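You operate a simulated robot arm through the tools that you are given. There is no shell and no other tool. Be economical: measure what you need, move in short steps, check, and stop when the job is done.

You run a simulated robot arm. Do the job below in one go: nothing can be reset, and whatever is moved stays where it is left.

TASK
Move the yellow ring from the cleaner to its jewel box slot.
Fine: blue socket off first; lay the cleaner's lid on the dressing table for now and put it back after; shut the jewel box.

Only the result counts: the job must be done as asked and must still hold three seconds after the hand-in. Knocking over, shifting, dropping, spilling or breaking anything else fails it. Lids that push on must go on centred and level and be pressed home; caps that screw on are set level and turned clockwise until they are tight.

THE ROBOT
A 7-joint arm with a two-finger parallel gripper, fixed in place. Base frame: the origin is at the foot of the arm, x ahead of it, y to its left, z up; the work surface is at about z = 790. Units: mm, rad, N and s.
With the tool pointing down near the work surface it reaches from about 220 to 720 mm from the base axis. Its first joint turns from -2.007 to 2.007 rad. Payload 3.91 kg.
Tool frame: the origin (TCP) lies between the finger pads and is the grasp point; the fingertips stand 30 mm ahead of it; z points along the fingers, y is the line along which they close. The gripper opens to 110 mm. The fingers are 20 mm wide and 10 mm thick; the gripper's body (48 by 112 mm) begins 55 mm behind the TCP.
Orientation is told as [roll, pitch, yaw] about the base's x, y, z axes, in that order, counted from this pose: with the fingers straight down and closing along the base's y, the tool's x points along the base's -x, its y along +y and its z along -z.

THE INTERFACE
- The arm moves only by the tool play_rows. Its argument "moves" is a list of rows, each an object of numbers (a shift or turn left out is 0, a gripper value left out holds the last): "dx", "dy", "dz": the shift along the tool's x, y, z in units of 30 mm (1.0 is 30 mm); "rx", "ry", "rz": the turn, a rotation vector about the tool's x, y, z in units of 8 degrees (1.0 is 8 degrees); "claw": the gripper command, from -1 (shut) to 1 (fully open), values between in proportion. In form: [{"dx": .., "dy": .., "dz": .., "rx": .., "ry": .., "rz": .., "claw": ..}, ...]. A call has 1 to 10 rows; each row shifts and turns the commanded pose from where the row before left it, along the tool's axes as they then stand. A call with a number of a shift or a turn outside -1 to 1 is refused whole. Rows are played at 5 a second. More than 50 mm and 0.15 rad between two rows, or a gripper value outside its range, and nothing of the call is played. A pose out of reach is approached as far as the arm can. The call stops where the force on the tool passes 40 N (or 10 N more than at its start, if that is more) or the arm is blocked; 0.2 s more then pass. The fingers move at their own pace (about 108 mm/s each) and stop on an object; they squeeze with about 40 N. The grip force told is the motor's: it shows also when the fingers shut on nothing. Time passes only in rows, and 0.2 s behind the last, so rows that do not move let the fingers close. The reply holds the time, the measured pose of the TCP, the force on the tool along the base axes, the opening and the grip force, in the units named above and with some noise.
- Cameras (640 x 400 px; columns grow to the right, rows downward): "scene" is fixed at [223.5, -493.3, 1597.7]; the picture's right is [0.68, -0.74, 0.00], its down [-0.67, -0.62, -0.40] and it looks along [0.29, 0.27, -0.92] (base axes); focal length 214 px, centre (320, 200). "wrist" rides on the gripper at [-36, 0, -57] in the tool frame; the picture's right is [0.00, -1.00, 0.00], its down [0.97, 0.00, -0.24] and it looks along [0.24, 0.00, 0.97] (tool axes); focal length 218 px, centre (320, 200). There is no depth. A picture from a camera that has moved, and an enlarged one, comes with that camera's place and axes in the base frame and with its lens. The place of the scene camera against the robot may be out by one fixed shift of up to 12 mm in any direction.
- camera(camera): a new picture of that camera. The clock stands still meanwhile.
- slide_trunk(by): slides the trunk up (or, below 0, down) by that many mm; the arm rides with it, the base frame stays. It gives what a move gives, with no picture.
- close_up(camera, box): a new picture of the part [left, top, right, bottom] of that camera's present view, enlarged. The clock stands still meanwhile.
- hand_in(): hands the job in; it is judged then, once.

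Work in short steps. Places have to be worked out from the pictures, the camera data and where the tool is seen: move nearer, look again, correct. Check each grasp and each placing, and mend what went wrong. You have 120 turns and 64 pictures in all, those below and enlarged ones among them. Open the gripper and draw the arm clear of the work before you hand the job in, unless the task says otherwise; then end with one line.

The tools are called after "Call:" by a JSON object that holds its "fn" and its "kwargs". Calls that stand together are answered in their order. play_rows: Moves the arm, as the interface text tells. Its arguments: {"type":"object","properties":{"moves":{"type":"array","items":{"type":"object","properties":{"dx":{"type":"number"},"dy":{"type":"number"},"dz":{"type":"number"},"rx":{"type":"number"},"ry":{"type":"number"},"rz":{"type":"number"},"claw":{"type":"number"}}}}},"required":["moves"]} The other tools are called the same way: slide_trunk (by) slides the trunk up or down; camera (camera) takes a picture; close_up (camera, box) takes an enlarged picture of a part of a camera's view; hand_in () hands the job in.

At the start:

```text
time: 0.0
tcp_pos: [445.0, -154.1, 1333.4]
tool_rot: [-0.001, -0.001, 0.001]
ft_force: [0.1, 0.1, -0.5]
grip_width: 110.2
gripper_force: 0.0
trunk travel left (down, up): [-875.0, 115.0]
```

scene: 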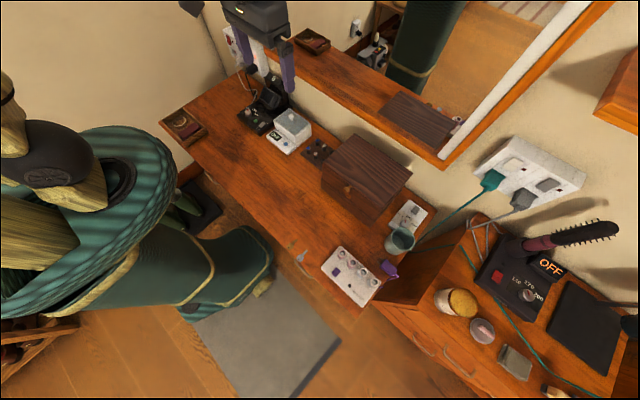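
wrist: 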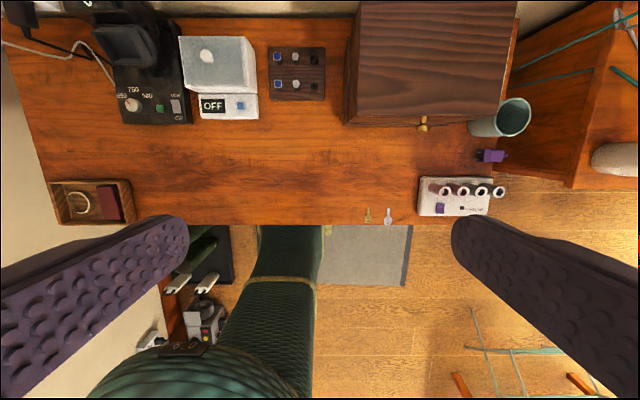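

I'll look closer at the main items on the table before moving.

Call:
{"fn": "close_up", "kwargs": {"camera": "wrist", "box": [100, 0, 340, 150]}}

Call:
{"fn": "close_up", "kwargs": {"camera": "wrist", "box": [330, 0, 570, 230]}}

Call:
{"fn": "close_up", "kwargs": {"camera": "scene", "box": [220, 60, 440, 220]}}

Call:
{"fn": "close_up", "kwargs": {"camera": "scene", "box": [380, 120, 640, 320]}}

```text
2.67 times, centred on (220, 75) of wrist
camera zoom: at [480.7, -154.7, 1391.8], right [0.0, -1.0, 0.0], down [-0.97, 0.0, 0.24], along [-0.24, 0.0, -0.97], focal length 582 px, centre (587, 533)
```

zoom: 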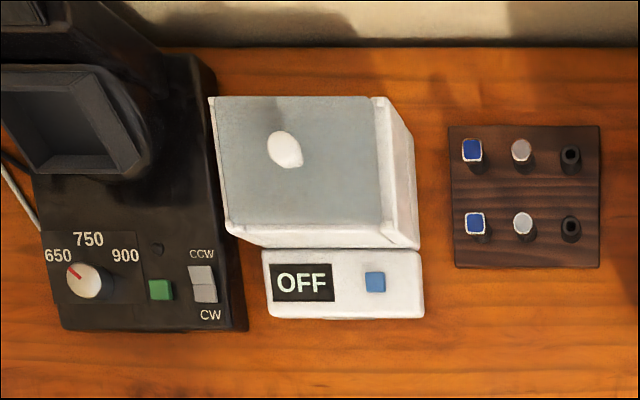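

```text
1.74 times, centred on (450, 115) of wrist
camera zoom: at [480.7, -154.7, 1391.8], right [0.0, -1.0, 0.0], down [-0.97, 0.0, 0.24], along [-0.24, 0.0, -0.97], focal length 380 px, centre (94, 348)
```

zoom: 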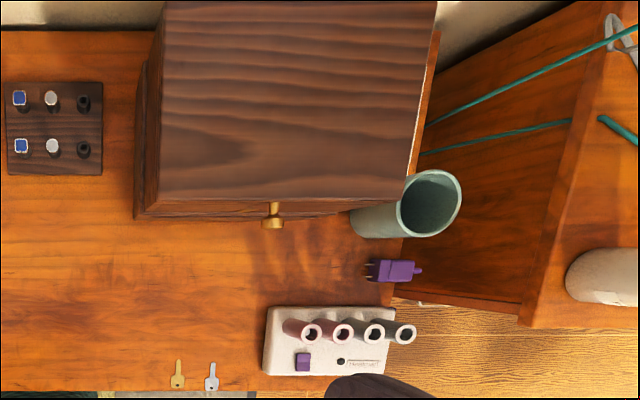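

```text
2.50 times, centred on (330, 140) of scene
camera zoom: at [223.5, -493.3, 1597.7], right [0.68, -0.74, 0.0], down [-0.67, -0.62, -0.4], along [0.29, 0.27, -0.92], focal length 536 px, centre (295, 350)
```

zoom: 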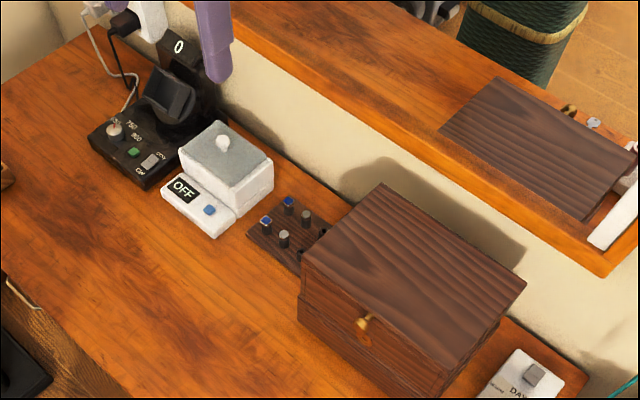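

```text
2.00 times, centred on (510, 220) of scene
camera zoom: at [223.5, -493.3, 1597.7], right [0.68, -0.74, 0.0], down [-0.67, -0.62, -0.4], along [0.29, 0.27, -0.92], focal length 429 px, centre (-60, 160)
```

zoom: 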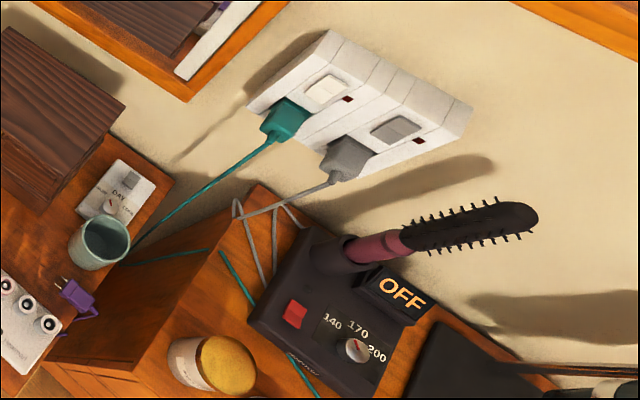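

I need to find the "blue socket", probably the one feeding the cleaner; looking at the left wall area.

Call:
{"fn": "close_up", "kwargs": {"camera": "scene", "box": [160, 0, 320, 110]}}

Call:
{"fn": "close_up", "kwargs": {"camera": "scene", "box": [320, 0, 480, 110]}}

Call:
{"fn": "close_up", "kwargs": {"camera": "scene", "box": [460, 120, 600, 220]}}

Call:
{"fn": "close_up", "kwargs": {"camera": "wrist", "box": [0, 0, 130, 80]}}

```text
3.64 times, centred on (240, 55) of scene
camera zoom: at [223.5, -493.3, 1597.7], right [0.68, -0.74, 0.0], down [-0.67, -0.62, -0.4], along [0.29, 0.27, -0.92], focal length 780 px, centre (611, 727)
```

zoom: 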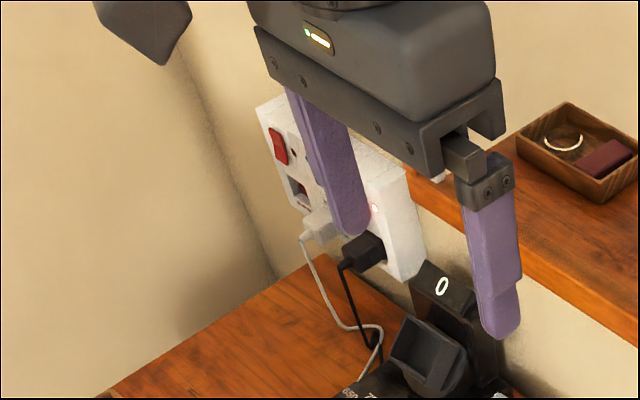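

```text
3.64 times, centred on (400, 55) of scene
camera zoom: at [223.5, -493.3, 1597.7], right [0.68, -0.74, 0.0], down [-0.67, -0.62, -0.4], along [0.29, 0.27, -0.92], focal length 780 px, centre (29, 727)
```

zoom: 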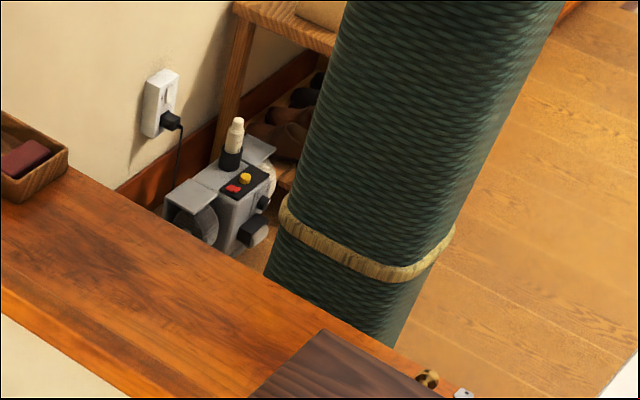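

```text
4.00 times, centred on (530, 170) of scene
camera zoom: at [223.5, -493.3, 1597.7], right [0.68, -0.74, 0.0], down [-0.67, -0.62, -0.4], along [0.29, 0.27, -0.92], focal length 858 px, centre (-520, 320)
```

zoom: 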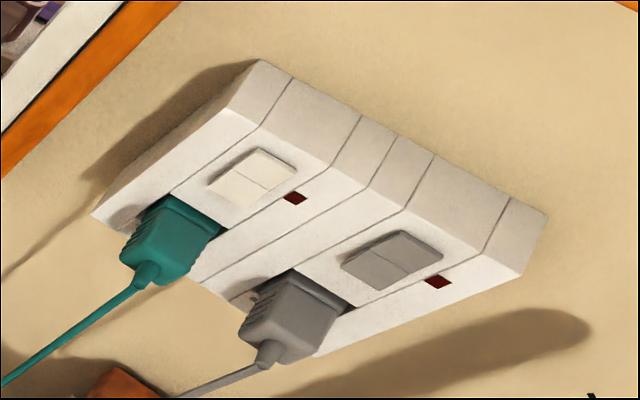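

```text
4.92 times, centred on (65, 40) of wrist
camera zoom: at [480.7, -154.7, 1391.8], right [0.0, -1.0, 0.0], down [-0.97, 0.0, 0.24], along [-0.24, 0.0, -0.97], focal length 1074 px, centre (1575, 988)
```

zoom: 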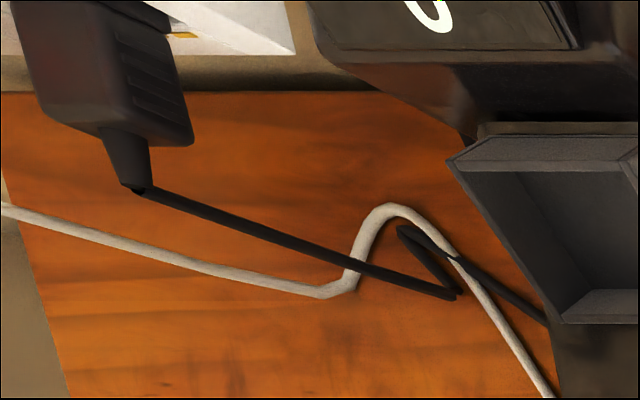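

The left socket bank is hidden by the gripper. I'll shift left at height and tilt the wrist camera towards the wall to see it.

Call:
{"fn": "play_rows", "kwargs": {"moves": [{"dy": 1}, {"dy": 1}, {"dy": 1}, {"dy": 1}, {"dy": 1}, {"ry": -1, "dy": 1}, {"ry": -1, "dy": 1}, {"ry": -1, "dy": 1}, {"ry": -1, "dy": 1}, {"ry": -1, "dy": 1}]}}

Call:
{"fn": "camera", "kwargs": {"camera": "wrist"}}

Call:
{"fn": "camera", "kwargs": {"camera": "scene"}}

```text
time: 2.2
tcp_pos: [444.1, 149.1, 1333.4]
tool_rot: [0.001, -0.698, 0.002]
ft_force: [0.7, -0.1, 0.2]
grip_width: 110.2
gripper_force: 0.0
trunk travel left (down, up): [-875.0, 115.0]
```

```text
53 pictures are left
camera wrist: at [434.8, 148.3, 1402.0], right [0.0, -1.0, 0.0], down [-0.9, 0.0, -0.44], along [0.44, 0.0, -0.9], focal length 218 px, centre (320, 200)
```

wrist: 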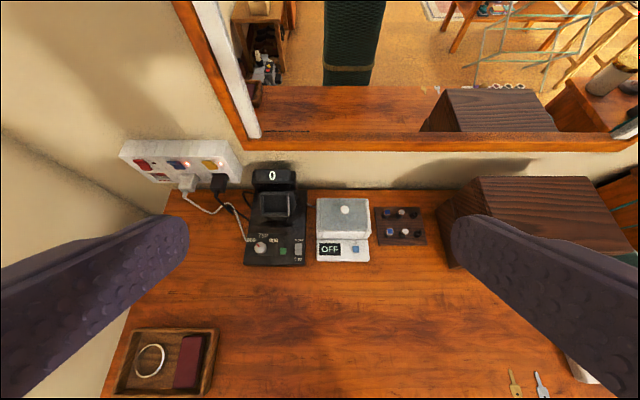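

```text
52 pictures are left
```

scene: 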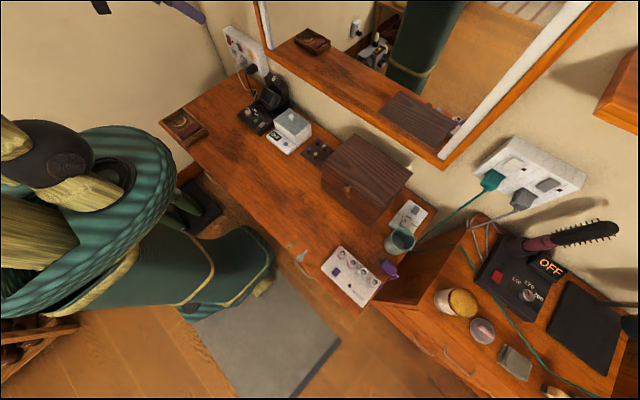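

Now a socket bank with red, blue and yellow switches is visible on the left wall. Enlarging.

Call:
{"fn": "close_up", "kwargs": {"camera": "wrist", "box": [110, 130, 260, 224]}}

Call:
{"fn": "close_up", "kwargs": {"camera": "scene", "box": [210, 15, 306, 75]}}

```text
4.26 times, centred on (185, 177) of wrist
camera zoom: at [434.8, 148.3, 1402.0], right [0.0, -1.0, 0.0], down [-0.9, 0.0, -0.44], along [0.44, 0.0, -0.9], focal length 929 px, centre (894, 298)
```

zoom: 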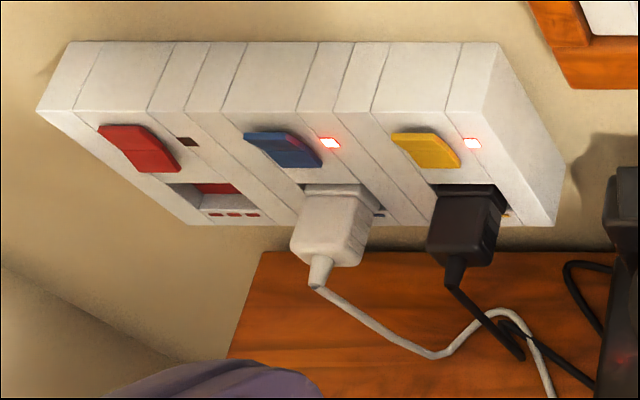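

```text
6.67 times, centred on (258, 45) of scene
camera zoom: at [223.5, -493.3, 1597.7], right [0.68, -0.74, 0.0], down [-0.67, -0.62, -0.4], along [0.29, 0.27, -0.92], focal length 1430 px, centre (733, 1233)
```

zoom: 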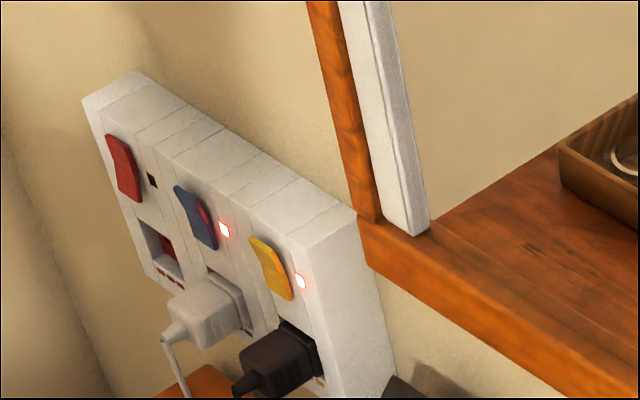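

The blue rocker (lit = on) is at about (735, 492, 966). I'll bring the tool horizontal, facing the wall, and close the fingers for pushing.

Call:
{"fn": "play_rows", "kwargs": {"moves": [{"ry": -1, "claw": -1}, {"ry": -1}, {"ry": -1}, {"ry": -1}, {"ry": -1}, {"ry": -1}, {"ry": -0.25}]}}

Call:
{"fn": "slide_trunk", "kwargs": {"by": -250}}

```text
time: 3.8
tcp_pos: [478.2, 173.3, 1350.8]
tool_rot: [2.768, -1.57, -2.768]
ft_force: [0.3, 0.3, 0.3]
grip_width: 0.0
gripper_force: 38.0
out of reach, approached as far as the arm can: row 4, 5, 6
trunk travel left (down, up): [-875.0, 115.0]
```

```text
time: 6.4
tcp_pos: [479.2, 173.8, 1100.5]
tool_rot: [-0.333, -1.57, 0.331]
ft_force: [0.3, 0.6, -0.4]
grip_width: 0.2
gripper_force: 38.2
trunk travel left (down, up): [-625.0, 365.0]
```

Tool is horizontal. Move left (+y) towards the socket's column, staying at x≈500.

Call:
{"fn": "play_rows", "kwargs": {"moves": [{"dy": 1}, {"dy": 1}, {"dy": 1}, {"dy": 1}, {"dy": 1}, {"dy": 1}, {"dy": 1}, {"dy": 1}, {"dy": 1}, {"dy": 1}]}}

Call:
{"fn": "camera", "kwargs": {"camera": "wrist"}}

```text
time: 8.6
tcp_pos: [478.6, 474.1, 1101.3]
tool_rot: [-1.034, -1.57, 1.031]
ft_force: [-0.1, -0.6, 0.3]
grip_width: 0.1
gripper_force: 38.4
trunk travel left (down, up): [-625.0, 365.0]
```

```text
49 pictures are left
camera wrist: at [422.4, 474.1, 1136.6], right [0.0, -1.0, 0.0], down [-0.24, 0.0, -0.97], along [0.97, 0.0, -0.24], focal length 218 px, centre (320, 200)
```

wrist: 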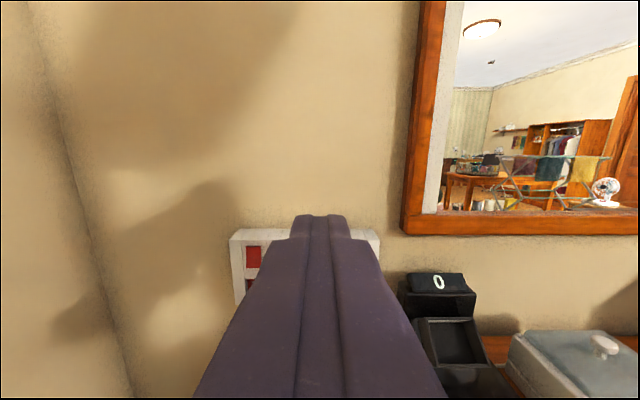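

Fingers hide the blue rocker; open them briefly, and lower to about z=1040 to look.

Call:
{"fn": "play_rows", "kwargs": {"moves": [{"dx": 0.7, "claw": 1}, {"dx": 0.7}, {"dx": 0.6}, {}]}}

Call:
{"fn": "close_up", "kwargs": {"camera": "wrist", "box": [220, 170, 400, 290]}}

```text
time: 9.6
tcp_pos: [479.3, 472.3, 1040.3]
tool_rot: [-1.077, -1.571, 1.076]
ft_force: [0.0, 0.1, 0.0]
grip_width: 109.8
gripper_force: 0.1
trunk travel left (down, up): [-625.0, 365.0]
```

```text
3.33 times, centred on (310, 230) of wrist
camera zoom: at [422.2, 472.9, 1077.0], right [0.0, -1.0, 0.0], down [-0.24, 0.0, -0.97], along [0.97, 0.0, -0.24], focal length 728 px, centre (353, 100)
```

zoom: 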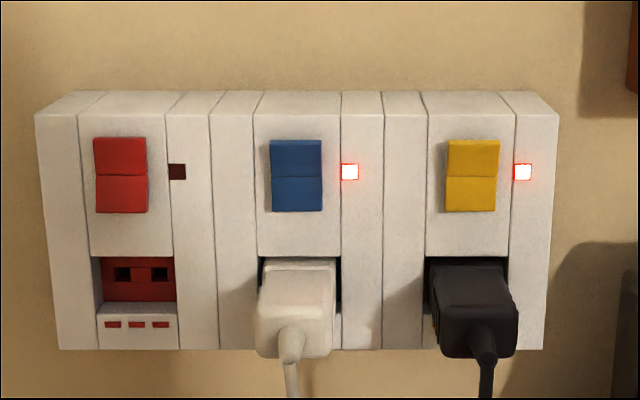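

Blue rocker: centre ≈(735, 498, 964), its upper half stands proud (red, off, has lower half proud), so I press the top half. Close the fingers and approach at z≈980.

Call:
{"fn": "play_rows", "kwargs": {"moves": [{"dx": 1, "dy": 0.87, "claw": -1}, {"dx": 1}, {"dz": 1}, {"dz": 1}, {"dz": 1}, {"dz": 1}, {"dz": 1}, {"dz": 0.8}]}}

Call:
{"fn": "camera", "kwargs": {"camera": "wrist"}}

```text
time: 11.4
tcp_pos: [654.7, 499.9, 979.5]
tool_rot: [1.691, -1.571, -1.691]
ft_force: [-0.2, -0.2, 0.1]
grip_width: 0.2
gripper_force: 37.6
trunk travel left (down, up): [-625.0, 365.0]
```

```text
47 pictures are left
camera wrist: at [597.2, 499.1, 1016.5], right [0.0, -1.0, 0.0], down [-0.24, 0.0, -0.97], along [0.97, 0.0, -0.24], focal length 218 px, centre (320, 200)
```

wrist: 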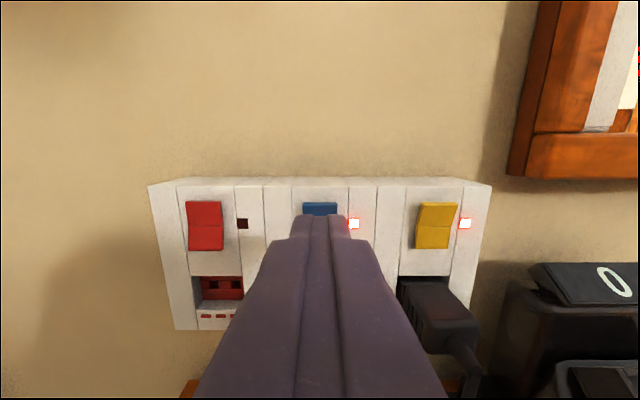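

Aligned. Push forward in small steps until the rocker gives.

Call:
{"fn": "play_rows", "kwargs": {"moves": [{"dz": 1}, {"dz": 0.4}, {"dz": 0.15}, {"dz": 0.15}, {"dz": 0.1}]}}

Call:
{"fn": "close_up", "kwargs": {"camera": "wrist", "box": [160, 120, 480, 320]}}

```text
time: 12.6
tcp_pos: [708.7, 499.3, 978.4]
tool_rot: [-0.062, -1.571, 0.062]
ft_force: [-0.4, -0.4, -0.4]
grip_width: 0.0
gripper_force: 37.3
trunk travel left (down, up): [-625.0, 365.0]
```

```text
2.00 times, centred on (320, 220) of wrist
camera zoom: at [650.3, 498.7, 1016.5], right [0.0, -1.0, 0.0], down [-0.24, 0.0, -0.97], along [0.97, 0.0, -0.24], focal length 436 px, centre (320, 160)
```

zoom: 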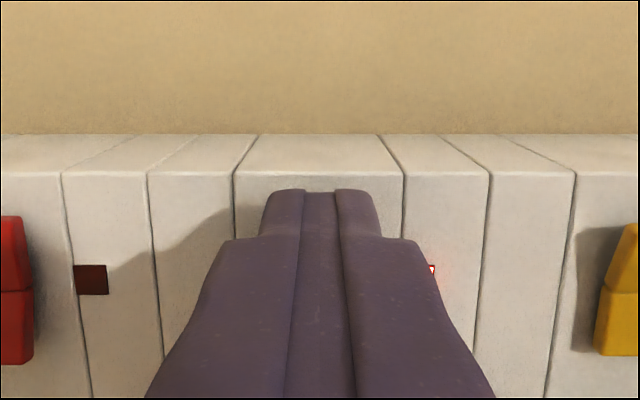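

Still lit and no force yet; continue slowly.

Call:
{"fn": "play_rows", "kwargs": {"moves": [{"dz": 0.1}, {"dz": 0.1}, {"dz": 0.1}, {"dz": 0.1}, {"dz": 0.1}, {"dz": 0.1}, {"dz": 0.1}]}}

Call:
{"fn": "close_up", "kwargs": {"camera": "wrist", "box": [160, 120, 480, 320]}}

```text
time: 13.7
tcp_pos: [714.0, 502.5, 980.6]
tool_rot: [0.763, -1.569, -0.762]
ft_force: [-24.8, -6.3, 4.0]
grip_width: 0.3
gripper_force: 37.6
trunk travel left (down, up): [-625.0, 365.0]
stopped in row 5: the force on the tool passed its limit (the readings are from after the stop); the commanded pose is now the measured one
```

```text
2.00 times, centred on (320, 220) of wrist
camera zoom: at [656.3, 501.3, 1017.5], right [0.0, -1.0, 0.0], down [-0.24, 0.0, -0.97], along [0.97, 0.0, -0.24], focal length 436 px, centre (320, 160)
```

zoom: 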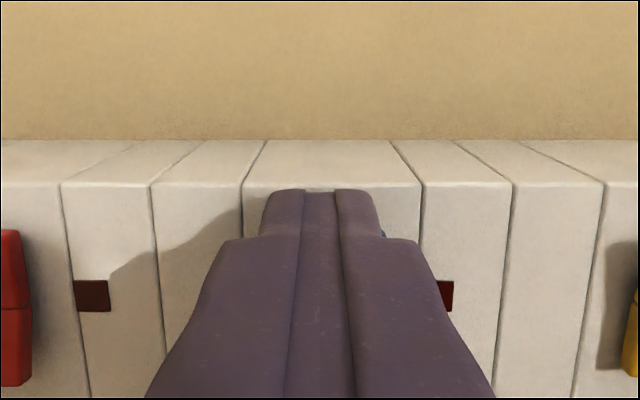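

The blue light went out. Retreat straight back, and check.

Call:
{"fn": "play_rows", "kwargs": {"moves": [{"dz": -0.5}, {"dz": -1}, {"dz": -1}, {"dz": -1}, {"dz": -1}, {"dz": -1}, {"dz": -1, "claw": 1}, {"dz": -1, "dx": -0.5}]}}

Call:
{"fn": "close_up", "kwargs": {"camera": "wrist", "box": [200, 140, 440, 290]}}

```text
time: 15.5
tcp_pos: [492.1, 500.8, 993.5]
tool_rot: [-0.14, -1.567, 0.139]
ft_force: [0.5, 0.4, 0.1]
grip_width: 109.9
gripper_force: 0.1
trunk travel left (down, up): [-625.0, 365.0]
```

```text
2.67 times, centred on (320, 215) of wrist
camera zoom: at [434.6, 500.0, 1030.4], right [0.0, -1.0, 0.0], down [-0.24, 0.0, -0.97], along [0.97, 0.0, -0.24], focal length 582 px, centre (320, 160)
```

zoom: 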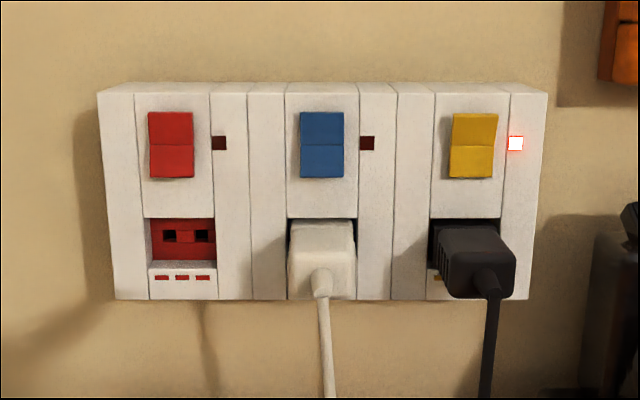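

Blue socket is off. Rise, turn the tool down again while moving over to the cleaner.

Call:
{"fn": "play_rows", "kwargs": {"moves": [{"dx": -1}, {"dx": -1}, {"dx": -1}, {"dx": -1}, {"dx": -1}, {"ry": 1, "dy": -1}, {"ry": 1, "dy": -1}, {"ry": 1, "dy": -1}, {"ry": 1, "dy": -1}, {"ry": 1, "dy": -1}]}}

Call:
{"fn": "play_rows", "kwargs": {"moves": [{"ry": 1, "dy": -1}, {"ry": 1, "dy": -1}, {"ry": 1, "dy": -1}, {"ry": 1, "dy": -1}, {"ry": 1, "dy": -1}, {"ry": 1, "dy": -1}, {"ry": 0.22, "dy": -1}, {"dy": -1}]}}

Call:
{"fn": "camera", "kwargs": {"camera": "wrist"}}

```text
time: 17.7
tcp_pos: [493.5, 350.2, 1144.3]
tool_rot: [0.0, -0.866, 0.001]
ft_force: [-0.8, -0.2, 0.1]
grip_width: 109.9
gripper_force: 0.0
trunk travel left (down, up): [-625.0, 365.0]
```

```text
time: 19.5
tcp_pos: [493.8, 111.4, 1144.6]
tool_rot: [0.001, 0.0, 0.0]
ft_force: [-0.5, 0.5, 0.3]
grip_width: 110.2
gripper_force: 0.0
trunk travel left (down, up): [-625.0, 365.0]
```

```text
43 pictures are left
camera wrist: at [528.9, 109.7, 1201.8], right [0.0, -1.0, 0.0], down [-0.97, 0.0, 0.24], along [-0.24, 0.0, -0.97], focal length 218 px, centre (320, 200)
```

wrist: 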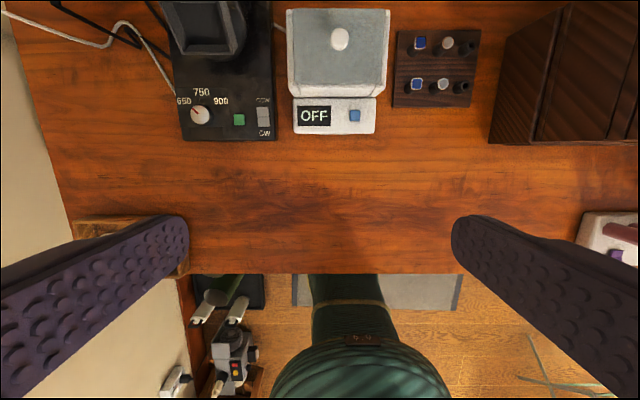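

Cleaner lid knob triangulates to about (664, 84, 877). Move above it at z≈1000 and look.

Call:
{"fn": "play_rows", "kwargs": {"moves": [{"dx": -1, "dy": -0.92}, {"dx": -1}, {"dx": -1, "dz": 1}, {"dx": -1, "dz": 1}, {"dx": -1, "dz": 1}, {"dx": -0.67, "dz": 1}, {"dz": 0.8}]}}

Call:
{"fn": "camera", "kwargs": {"camera": "wrist"}}

```text
time: 21.1
tcp_pos: [665.0, 84.3, 999.0]
tool_rot: [0.0, 0.0, 0.0]
ft_force: [0.1, -0.1, 0.2]
grip_width: 110.0
gripper_force: 0.1
trunk travel left (down, up): [-625.0, 365.0]
```

```text
42 pictures are left
camera wrist: at [699.8, 83.7, 1056.4], right [0.0, -1.0, 0.0], down [-0.97, 0.0, 0.24], along [-0.24, 0.0, -0.97], focal length 218 px, centre (320, 200)
```

wrist: 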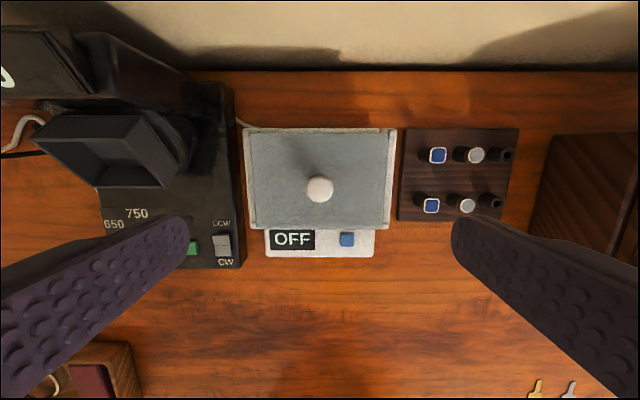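

Centred over the knob; lid is ~140×93 mm. Narrow the fingers and descend to put the tips around the knob.

Call:
{"fn": "play_rows", "kwargs": {"moves": [{"claw": 0.0, "dz": 1}, {"dz": 1}, {"dz": 0.8}, {"dz": 0.4}]}}

Call:
{"fn": "camera", "kwargs": {"camera": "wrist"}}

Call:
{"fn": "close_up", "kwargs": {"camera": "scene", "box": [240, 80, 340, 160]}}

```text
time: 22.1
tcp_pos: [663.2, 83.2, 902.7]
tool_rot: [0.001, 0.001, -0.001]
ft_force: [-0.8, -0.9, -0.2]
grip_width: 55.2
gripper_force: 0.0
trunk travel left (down, up): [-625.0, 365.0]
```

```text
41 pictures are left
camera wrist: at [699.4, 83.5, 960.5], right [0.0, -1.0, 0.0], down [-0.97, 0.0, 0.24], along [-0.24, 0.0, -0.97], focal length 218 px, centre (320, 200)
```

wrist: 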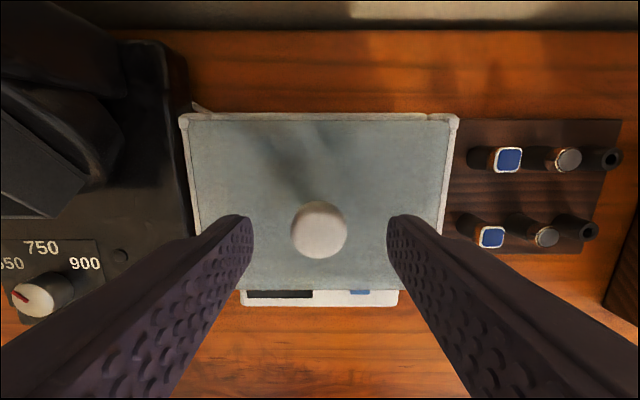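

```text
5.00 times, centred on (290, 120) of scene
camera zoom: at [223.5, -493.3, 1597.7], right [0.68, -0.74, 0.0], down [-0.67, -0.62, -0.4], along [0.29, 0.27, -0.92], focal length 1072 px, centre (470, 600)
```

zoom: 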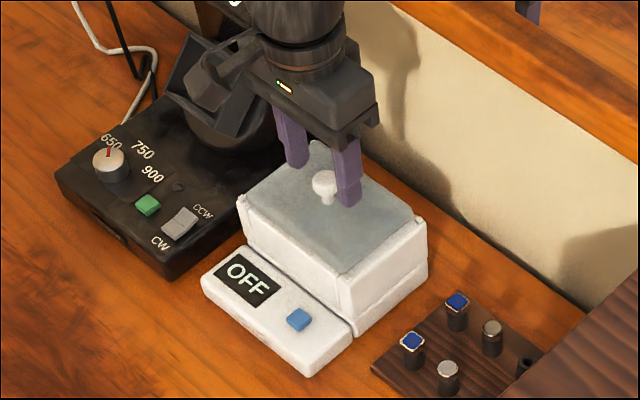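

Tips straddle the mushroom knob. Shift 2 mm forward, lower 4 mm, close and read.

Call:
{"fn": "play_rows", "kwargs": {"moves": [{"dx": -0.08, "dz": 0.12}, {"claw": -1}, {}, {}, {}]}}

Call:
{"fn": "close_up", "kwargs": {"camera": "scene", "box": [260, 90, 330, 150]}}

```text
time: 23.3
tcp_pos: [666.0, 82.9, 899.2]
tool_rot: [0.0, -0.002, -0.001]
ft_force: [0.8, -0.8, 0.7]
grip_width: 22.4
gripper_force: 40.2
trunk travel left (down, up): [-625.0, 365.0]
```

```text
6.67 times, centred on (295, 120) of scene
camera zoom: at [223.5, -493.3, 1597.7], right [0.68, -0.74, 0.0], down [-0.67, -0.62, -0.4], along [0.29, 0.27, -0.92], focal length 1430 px, centre (487, 733)
```

zoom: 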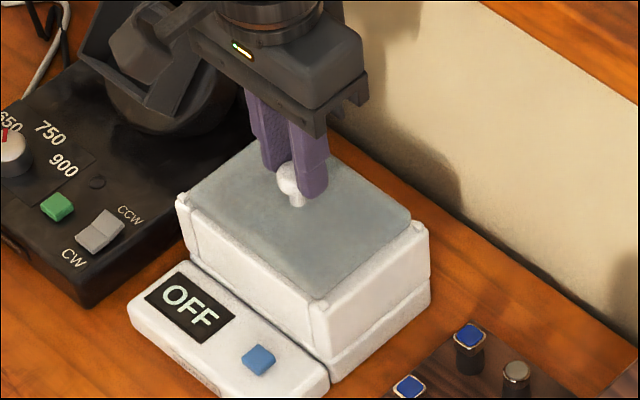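

Held at 22.4 mm. Lift straight up gently and see what comes with it.

Call:
{"fn": "play_rows", "kwargs": {"moves": [{"dz": -0.3}, {"dz": -0.5}, {"dz": -0.7}, {"dz": -1}, {"dz": -1}]}}

Call:
{"fn": "close_up", "kwargs": {"camera": "scene", "box": [240, 50, 340, 150]}}

```text
time: 24.5
tcp_pos: [665.2, 82.6, 1005.0]
tool_rot: [0.0, 0.001, 0.0]
ft_force: [-0.2, 0.1, -0.4]
grip_width: 22.6
gripper_force: 39.7
trunk travel left (down, up): [-625.0, 365.0]
```

```text
4.00 times, centred on (290, 100) of scene
camera zoom: at [223.5, -493.3, 1597.7], right [0.68, -0.74, 0.0], down [-0.67, -0.62, -0.4], along [0.29, 0.27, -0.92], focal length 858 px, centre (440, 600)
```

zoom: 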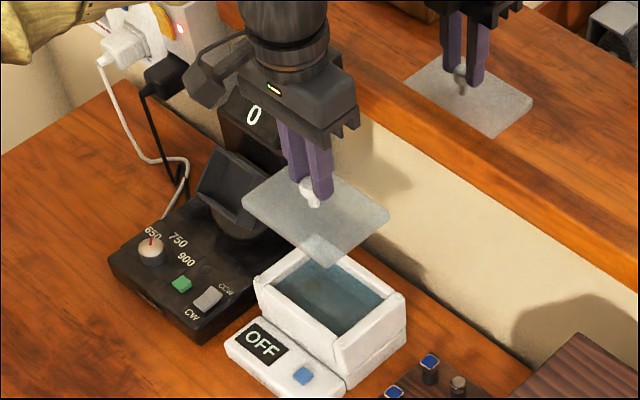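

The lid is a flat plate; it's lifted. Carry it back to the free table area at about (420, 100).

Call:
{"fn": "play_rows", "kwargs": {"moves": [{"dx": 0.8}, {"dx": 1}, {"dx": 1}, {"dx": 1}, {"dx": 1}, {"dx": 1}, {"dx": 1, "dy": 0.3}, {"dx": 1, "dy": 0.3, "dz": 1}, {"dx": 0.37, "dz": 1}, {"dz": 1}]}}

Call:
{"fn": "play_rows", "kwargs": {"moves": [{"dz": 1}, {"dz": 0.7}, {"dz": 0.3}]}}

Call:
{"fn": "close_up", "kwargs": {"camera": "scene", "box": [200, 80, 300, 180]}}

```text
time: 26.7
tcp_pos: [421.7, 98.9, 914.1]
tool_rot: [-0.001, 0.001, 0.0]
ft_force: [-0.1, -0.2, -0.9]
grip_width: 22.6
gripper_force: 40.4
trunk travel left (down, up): [-625.0, 365.0]
```

```text
time: 27.5
tcp_pos: [420.5, 99.5, 854.0]
tool_rot: [-0.002, 0.002, 0.0]
ft_force: [-0.6, 0.2, -0.6]
grip_width: 22.4
gripper_force: 39.6
trunk travel left (down, up): [-625.0, 365.0]
```

```text
4.00 times, centred on (250, 130) of scene
camera zoom: at [223.5, -493.3, 1597.7], right [0.68, -0.74, 0.0], down [-0.67, -0.62, -0.4], along [0.29, 0.27, -0.92], focal length 858 px, centre (600, 480)
```

zoom: 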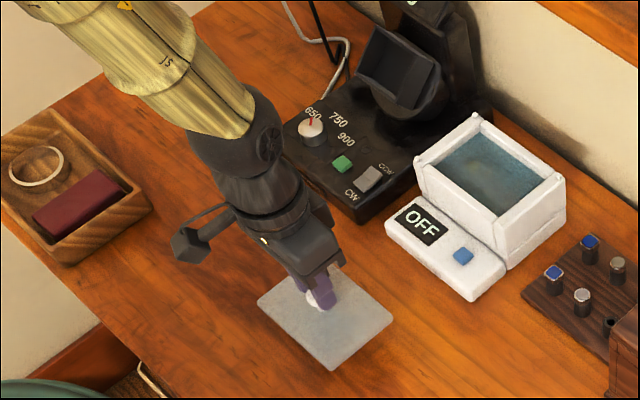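

Lower in 2–3 mm steps until contact.

Call:
{"fn": "play_rows", "kwargs": {"moves": [{"dz": 0.2}, {"dz": 0.15}, {"dz": 0.1}, {"dz": 0.1}, {"dz": 0.08}, {"dz": 0.08}]}}

```text
time: 28.9
tcp_pos: [421.3, 101.2, 832.9]
tool_rot: [0.003, 0.001, 0.001]
ft_force: [-0.1, 0.2, -0.5]
grip_width: 22.7
gripper_force: 40.2
trunk travel left (down, up): [-625.0, 365.0]
```

Call:
{"fn": "play_rows", "kwargs": {"moves": [{"dz": 0.06}, {"dz": 0.06}, {"dz": 0.06}, {"dz": 0.06}, {"dz": 0.06}, {"dz": 0.06}]}}

```text
time: 30.3
tcp_pos: [421.1, 100.7, 823.2]
tool_rot: [-0.001, 0.0, 0.0]
ft_force: [0.1, -1.3, -0.4]
grip_width: 22.3
gripper_force: 39.9
trunk travel left (down, up): [-625.0, 365.0]
```

Tips already at z≈793 with no contact; check visually.

Call:
{"fn": "close_up", "kwargs": {"camera": "scene", "box": [240, 130, 310, 180]}}

Call:
{"fn": "camera", "kwargs": {"camera": "wrist"}}

```text
8.00 times, centred on (275, 155) of scene
camera zoom: at [223.5, -493.3, 1597.7], right [0.68, -0.74, 0.0], down [-0.67, -0.62, -0.4], along [0.29, 0.27, -0.92], focal length 1716 px, centre (680, 560)
```

zoom: 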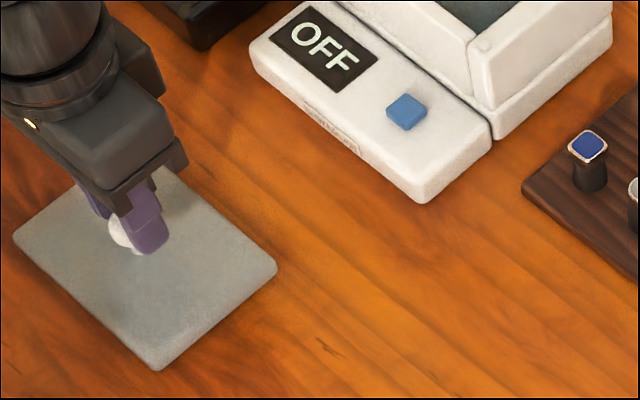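

```text
35 pictures are left
camera wrist: at [456.8, 101.0, 880.8], right [0.0, -1.0, 0.0], down [-0.97, 0.0, 0.24], along [-0.24, 0.0, -0.97], focal length 218 px, centre (320, 200)
```

wrist: 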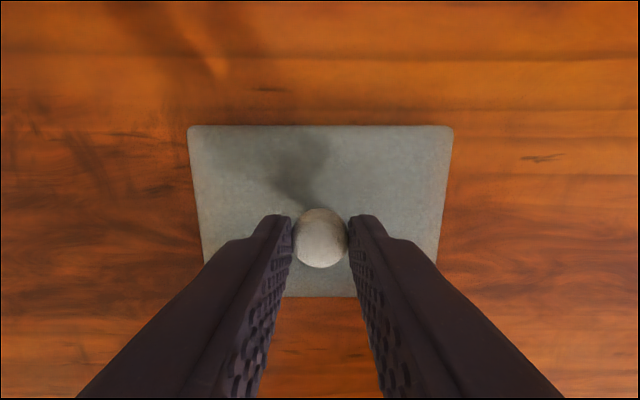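

No contact signs and the grip hasn't slipped; the surface may be a bit lower than 790. Continue gently.

Call:
{"fn": "play_rows", "kwargs": {"moves": [{"dz": 0.06}, {"dz": 0.06}, {"dz": 0.06}, {"dz": 0.06}]}}

```text
time: 31.3
tcp_pos: [422.3, 100.9, 816.6]
tool_rot: [0.002, -0.004, 0.002]
ft_force: [1.9, 2.8, 31.1]
grip_width: 22.4
gripper_force: 40.2
trunk travel left (down, up): [-625.0, 365.0]
```

Contact (31 N). Back off 1 mm and release.

Call:
{"fn": "play_rows", "kwargs": {"moves": [{"dz": -0.04}, {"claw": -0.4}, {}, {}, {"dz": -1}, {"dz": -1}, {"dz": -1}, {"dz": -1}, {"dz": -1, "claw": 1}]}}

Call:
{"fn": "camera", "kwargs": {"camera": "wrist"}}

```text
time: 33.3
tcp_pos: [422.0, 100.6, 968.5]
tool_rot: [0.001, 0.001, -0.001]
ft_force: [-0.9, -0.6, -0.9]
grip_width: 109.7
gripper_force: 0.1
trunk travel left (down, up): [-625.0, 365.0]
```

```text
34 pictures are left
camera wrist: at [456.7, 100.5, 1025.4], right [0.0, -1.0, 0.0], down [-0.97, 0.0, 0.24], along [-0.24, 0.0, -0.97], focal length 218 px, centre (320, 200)
```

wrist: 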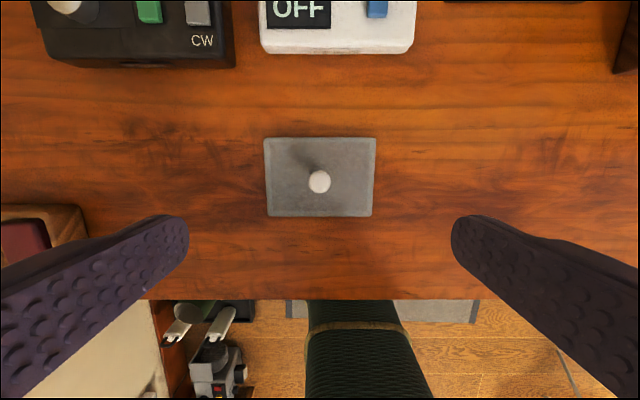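

Lid lies on the table. Go look into the cleaner from above.

Call:
{"fn": "play_rows", "kwargs": {"moves": [{"dx": -1, "dz": -1}, {"dx": -1, "dy": -0.5}, {"dx": -1}, {"dx": -1}, {"dx": -1}, {"dx": -1}, {"dx": -1}, {"dx": -0.8}]}}

Call:
{"fn": "close_up", "kwargs": {"camera": "wrist", "box": [210, 90, 430, 230]}}

```text
time: 35.1
tcp_pos: [657.0, 87.2, 997.0]
tool_rot: [-0.001, 0.001, 0.001]
ft_force: [-0.4, 0.7, 0.1]
grip_width: 110.0
gripper_force: 0.0
trunk travel left (down, up): [-625.0, 365.0]
```

```text
2.86 times, centred on (320, 160) of wrist
camera zoom: at [692.0, 86.4, 1054.3], right [0.0, -1.0, 0.0], down [-0.97, 0.0, 0.24], along [-0.24, 0.0, -0.97], focal length 624 px, centre (320, 314)
```

zoom: 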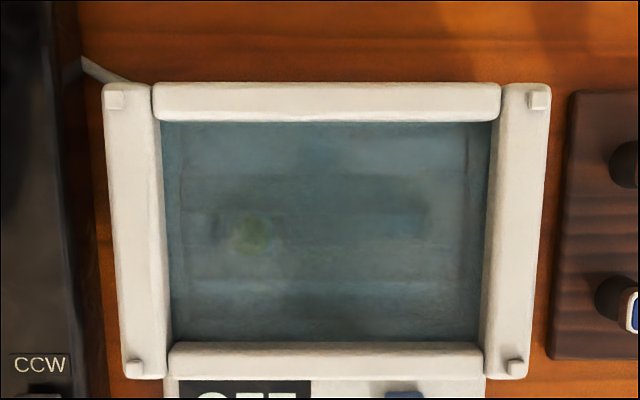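

A yellowish spot shows under the water at about (662, 114). Lower for a closer look.

Call:
{"fn": "play_rows", "kwargs": {"moves": [{"dz": 1, "dy": 0.9}, {"dz": 1}]}}

Call:
{"fn": "close_up", "kwargs": {"camera": "wrist", "box": [200, 90, 440, 250]}}

```text
time: 35.7
tcp_pos: [655.5, 114.5, 936.6]
tool_rot: [-0.002, -0.001, -0.001]
ft_force: [-0.2, -0.1, 0.1]
grip_width: 110.2
gripper_force: 0.0
trunk travel left (down, up): [-625.0, 365.0]
```

```text
2.50 times, centred on (320, 170) of wrist
camera zoom: at [690.8, 114.4, 994.5], right [0.0, -1.0, 0.0], down [-0.97, 0.0, 0.24], along [-0.24, 0.0, -0.97], focal length 546 px, centre (320, 275)
```

zoom: 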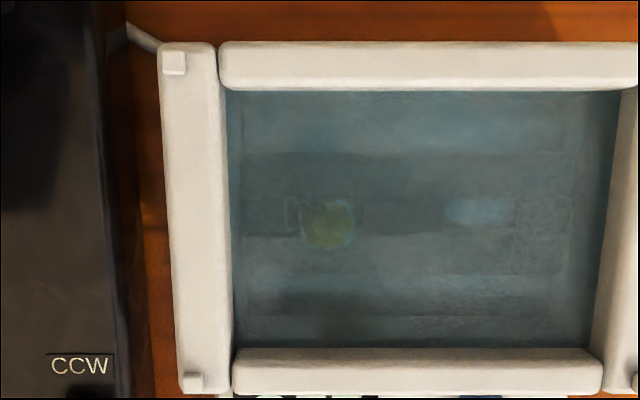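

Call:
{"fn": "close_up", "kwargs": {"camera": "wrist", "box": [290, 140, 410, 215]}}

```text
5.33 times, centred on (350, 178) of wrist
camera zoom: at [690.8, 114.4, 994.5], right [0.0, -1.0, 0.0], down [-0.97, 0.0, 0.24], along [-0.24, 0.0, -0.97], focal length 1164 px, centre (160, 320)
```

zoom: 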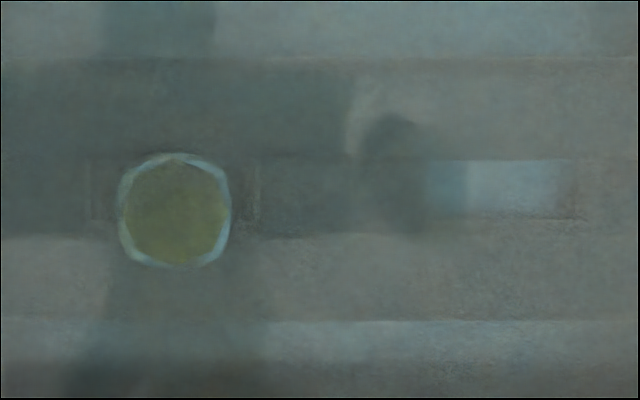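

The yellow-gem ring stands in a slot of the cleaner's holder at about (664, 112, 818). Before grasping it I'll open the jewel box; go up and over to inspect it.

Call:
{"fn": "play_rows", "kwargs": {"moves": [{"dz": -1}, {"dz": -1}, {"dz": -1}, {"dz": -1}, {"dz": -1, "dx": 1}, {"dz": -1, "dx": 1, "dy": -1}, {"dx": 1, "dy": -1}, {"dx": 1, "dy": -1}, {"dx": 1, "dy": -1}, {"dx": 1, "dy": -1}]}}

Call:
{"fn": "play_rows", "kwargs": {"moves": [{"dx": 1, "dy": -1}, {"dx": 1, "dy": -1}, {"dy": -1, "dz": -0.5}, {"dy": -1, "dz": -0.5}, {"dy": -1}, {"dy": -1}, {"dy": -1}, {"dy": -1}, {"dy": -1}, {"dy": -1}]}}

Call:
{"fn": "camera", "kwargs": {"camera": "wrist"}}

```text
refused: row 6 steps farther than a row can; nothing moved
```

```text
time: 37.9
tcp_pos: [594.9, -161.6, 967.7]
tool_rot: [0.023, 0.005, 0.015]
ft_force: [-10.8, 29.4, 10.5]
grip_width: 94.8
gripper_force: 0.0
trunk travel left (down, up): [-625.0, 365.0]
stopped in row 10: the force on the tool passed its limit (the readings are from after the stop); the commanded pose is now the measured one
```

```text
30 pictures are left
camera wrist: at [630.4, -164.1, 1026.1], right [0.01, -1.0, -0.02], down [-0.97, -0.02, 0.24], along [-0.24, 0.02, -0.97], focal length 218 px, centre (320, 200)
```

wrist: 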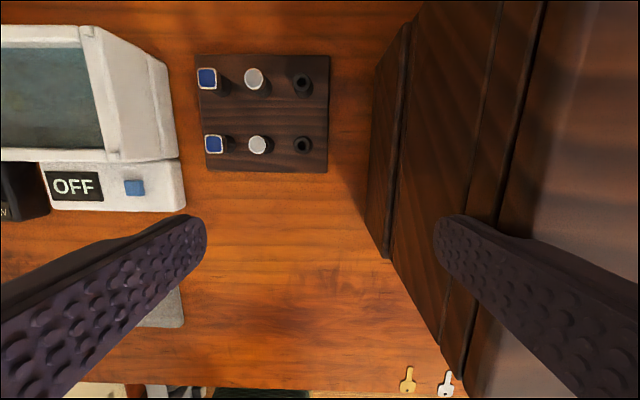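

The first call was refused and the second ran low, so a finger touched the box's left side. Back away immediately and rise; then compare the box's position.

Call:
{"fn": "play_rows", "kwargs": {"moves": [{"dy": 0.7}, {"dy": 0.3, "dz": -1}, {"dz": -1}, {"dz": -1}, {"dz": -1}, {"dz": -1}]}}

Call:
{"fn": "close_up", "kwargs": {"camera": "scene", "box": [220, 60, 440, 220]}}

```text
time: 39.3
tcp_pos: [596.5, -142.7, 1118.4]
tool_rot: [0.018, 0.005, 0.009]
ft_force: [0.4, -0.1, -0.1]
grip_width: 110.0
gripper_force: 0.0
trunk travel left (down, up): [-625.0, 365.0]
```

```text
2.50 times, centred on (330, 140) of scene
camera zoom: at [223.5, -493.3, 1597.7], right [0.68, -0.74, 0.0], down [-0.67, -0.62, -0.4], along [0.29, 0.27, -0.92], focal length 536 px, centre (295, 350)
```

zoom: 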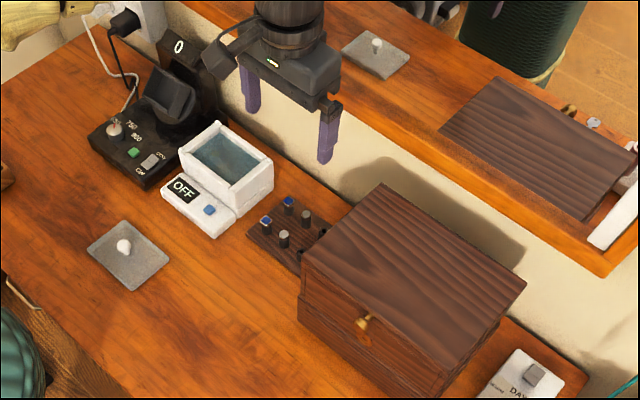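

The box sits at exactly the same pixels – not moved. Now go to view it from the front, at height.

Call:
{"fn": "play_rows", "kwargs": {"moves": [{"dx": 1, "rx": 0.12}, {"dx": 1}, {"dx": 1}, {"dx": 1}, {"dx": 1}, {"dx": 1, "dy": -1}, {"dx": 1, "dy": -1}, {"dy": -1}, {"dy": -1}, {"dy": -1}]}}

Call:
{"fn": "camera", "kwargs": {"camera": "wrist"}}

```text
time: 41.5
tcp_pos: [388.1, -296.6, 1118.1]
tool_rot: [0.003, 0.005, 0.012]
ft_force: [0.7, -0.3, 0.2]
grip_width: 110.1
gripper_force: 0.0
trunk travel left (down, up): [-625.0, 365.0]
```

```text
28 pictures are left
camera wrist: at [424.4, -296.6, 1174.7], right [0.01, -1.0, 0.0], down [-0.97, -0.01, 0.25], along [-0.25, 0.0, -0.97], focal length 218 px, centre (320, 200)
```

wrist: 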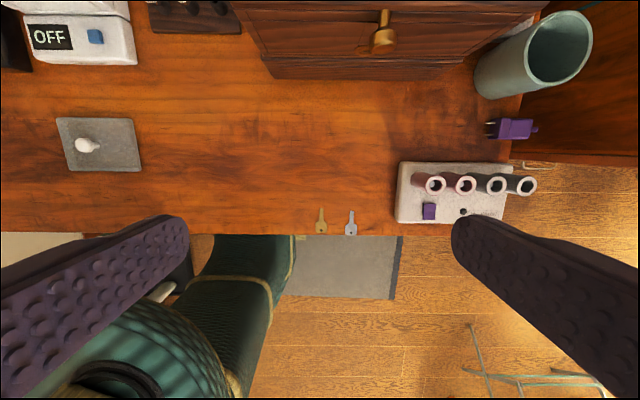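

Tilt the camera to see the box's front (knob and possible keyhole).

Call:
{"fn": "play_rows", "kwargs": {"moves": [{"ry": -1}, {"ry": -1}, {"ry": -1}, {"ry": -1}, {"ry": -1}, {"ry": -1}]}}

Call:
{"fn": "camera", "kwargs": {"camera": "wrist"}}

```text
time: 42.9
tcp_pos: [388.9, -295.4, 1117.9]
tool_rot: [0.0, -0.834, 0.008]
ft_force: [0.1, 0.0, 0.7]
grip_width: 110.2
gripper_force: 0.2
trunk travel left (down, up): [-625.0, 365.0]
```

```text
27 pictures are left
camera wrist: at [369.6, -295.9, 1183.4], right [0.01, -1.0, 0.0], down [-0.83, -0.01, -0.56], along [0.56, 0.0, -0.83], focal length 218 px, centre (320, 200)
```

wrist: 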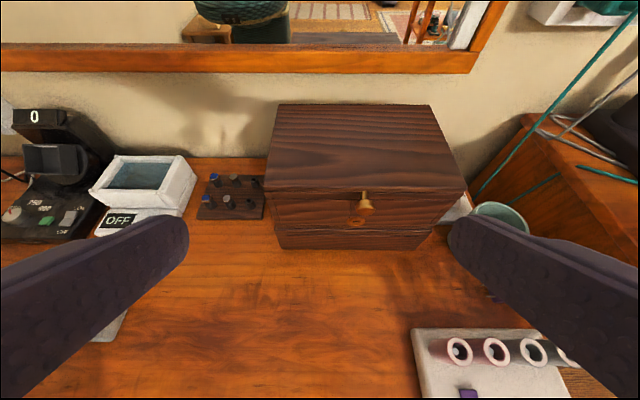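

Call:
{"fn": "close_up", "kwargs": {"camera": "wrist", "box": [260, 95, 480, 255]}}

Call:
{"fn": "close_up", "kwargs": {"camera": "wrist", "box": [335, 180, 395, 235]}}

```text
2.50 times, centred on (370, 175) of wrist
camera zoom: at [369.6, -295.9, 1183.4], right [0.01, -1.0, 0.0], down [-0.83, -0.01, -0.56], along [0.56, 0.0, -0.83], focal length 546 px, centre (195, 262)
```

zoom: 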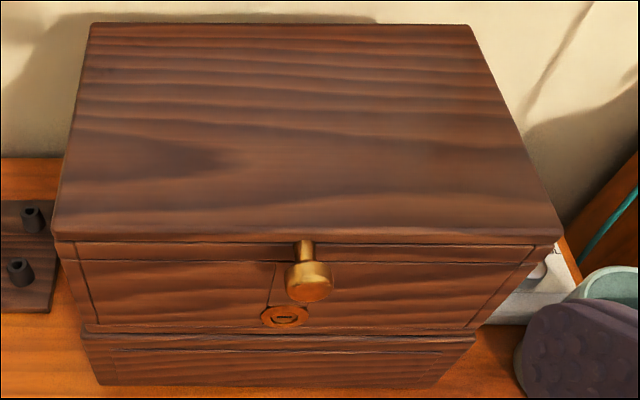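

```text
7.27 times, centred on (365, 208) of wrist
camera zoom: at [369.6, -295.9, 1183.4], right [0.01, -1.0, 0.0], down [-0.83, -0.01, -0.56], along [0.56, 0.0, -0.83], focal length 1587 px, centre (-7, 146)
```

zoom: 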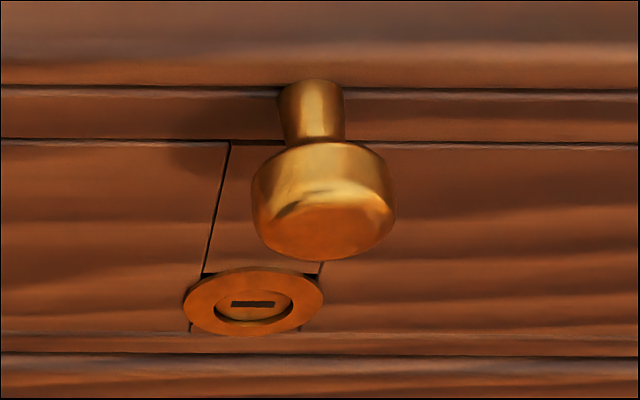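

There's a knob on the lid front, end at about (519, -355, 942), hinge at back (x≈725), plus a keyhole. I'll try simply lifting the knob with the tool horizontal from the front. First turn level and align.

Call:
{"fn": "play_rows", "kwargs": {"moves": [{"ry": -1, "dy": -1, "claw": 0.1}, {"ry": -1, "dy": -0.98}, {"ry": -1}, {"ry": -1}, {"ry": -1}, {"ry": -0.28}]}}

```text
time: 44.3
tcp_pos: [389.1, -354.6, 1118.7]
tool_rot: [-2.675, -1.569, 2.683]
ft_force: [0.1, 0.1, 0.1]
grip_width: 60.3
gripper_force: 0.0
trunk travel left (down, up): [-625.0, 365.0]
```

Level. Lower to knob height and come forward to x≈445.

Call:
{"fn": "play_rows", "kwargs": {"moves": [{"dx": 1}, {"dx": 1}, {"dx": 1}, {"dx": 1}, {"dx": 1}, {"dx": 0.87}, {"dz": 1}, {"dz": 0.9}]}}

Call:
{"fn": "camera", "kwargs": {"camera": "wrist"}}

```text
time: 46.1
tcp_pos: [445.8, -353.1, 940.0]
tool_rot: [-0.365, -1.57, 0.373]
ft_force: [0.0, 0.4, -0.5]
grip_width: 60.2
gripper_force: 0.1
trunk travel left (down, up): [-625.0, 365.0]
```

```text
24 pictures are left
camera wrist: at [388.4, -354.3, 978.4], right [0.01, -1.0, 0.0], down [-0.24, 0.0, -0.97], along [0.97, 0.01, -0.24], focal length 218 px, centre (320, 200)
```

wrist: 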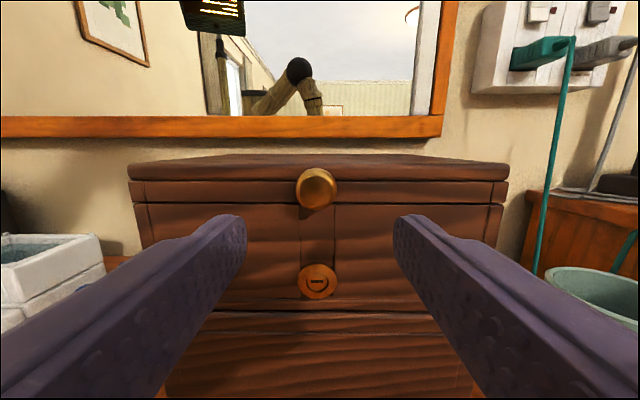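

Knob centre is at z≈953, y≈-351. Correct, advance, and close on it.

Call:
{"fn": "play_rows", "kwargs": {"moves": [{"dx": -0.43, "dy": 0.09}, {"dz": 1}, {"dz": 0.6}, {"dz": 0.25}, {"claw": -1}, {}, {}]}}

Call:
{"fn": "camera", "kwargs": {"camera": "wrist"}}

```text
time: 47.7
tcp_pos: [501.5, -349.3, 954.1]
tool_rot: [0.006, -1.572, 0.002]
ft_force: [2.2, -0.4, 0.9]
grip_width: 23.2
gripper_force: 44.9
trunk travel left (down, up): [-625.0, 365.0]
```

```text
23 pictures are left
camera wrist: at [443.9, -351.6, 991.4], right [0.01, -1.0, 0.0], down [-0.24, 0.0, -0.97], along [0.97, 0.01, -0.24], focal length 218 px, centre (320, 200)
```

wrist: 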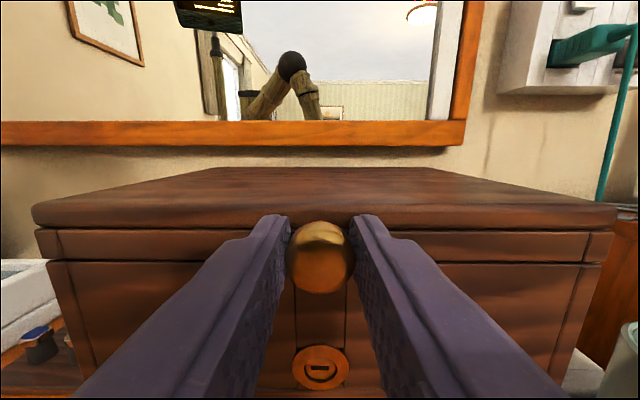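

Knob held. Test lift: 2° arc about the rear hinge, to see whether it is locked.

Call:
{"fn": "play_rows", "kwargs": {"moves": [{"dx": -0.13, "dz": 0.009, "ry": 0.125}, {"dx": -0.13, "dz": 0.009, "ry": 0.125}, {"dx": -0.13, "dz": 0.009, "ry": 0.125}]}}

Call:
{"fn": "close_up", "kwargs": {"camera": "wrist", "box": [20, 140, 620, 400]}}

```text
time: 48.5
tcp_pos: [502.6, -351.1, 966.2]
tool_rot: [0.006, -1.52, 0.003]
ft_force: [3.5, 0.3, 0.3]
grip_width: 23.7
gripper_force: 45.3
trunk travel left (down, up): [-625.0, 365.0]
```

```text
1.07 times, centred on (320, 270) of wrist
camera zoom: at [447.0, -351.5, 1005.5], right [0.01, -1.0, 0.0], down [-0.29, 0.0, -0.96], along [0.96, 0.01, -0.29], focal length 233 px, centre (320, 125)
```

zoom: 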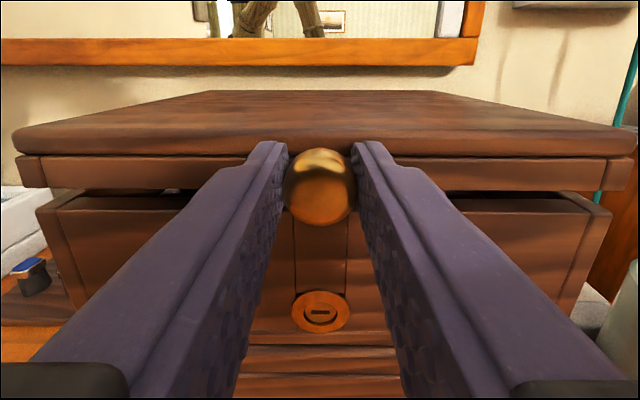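

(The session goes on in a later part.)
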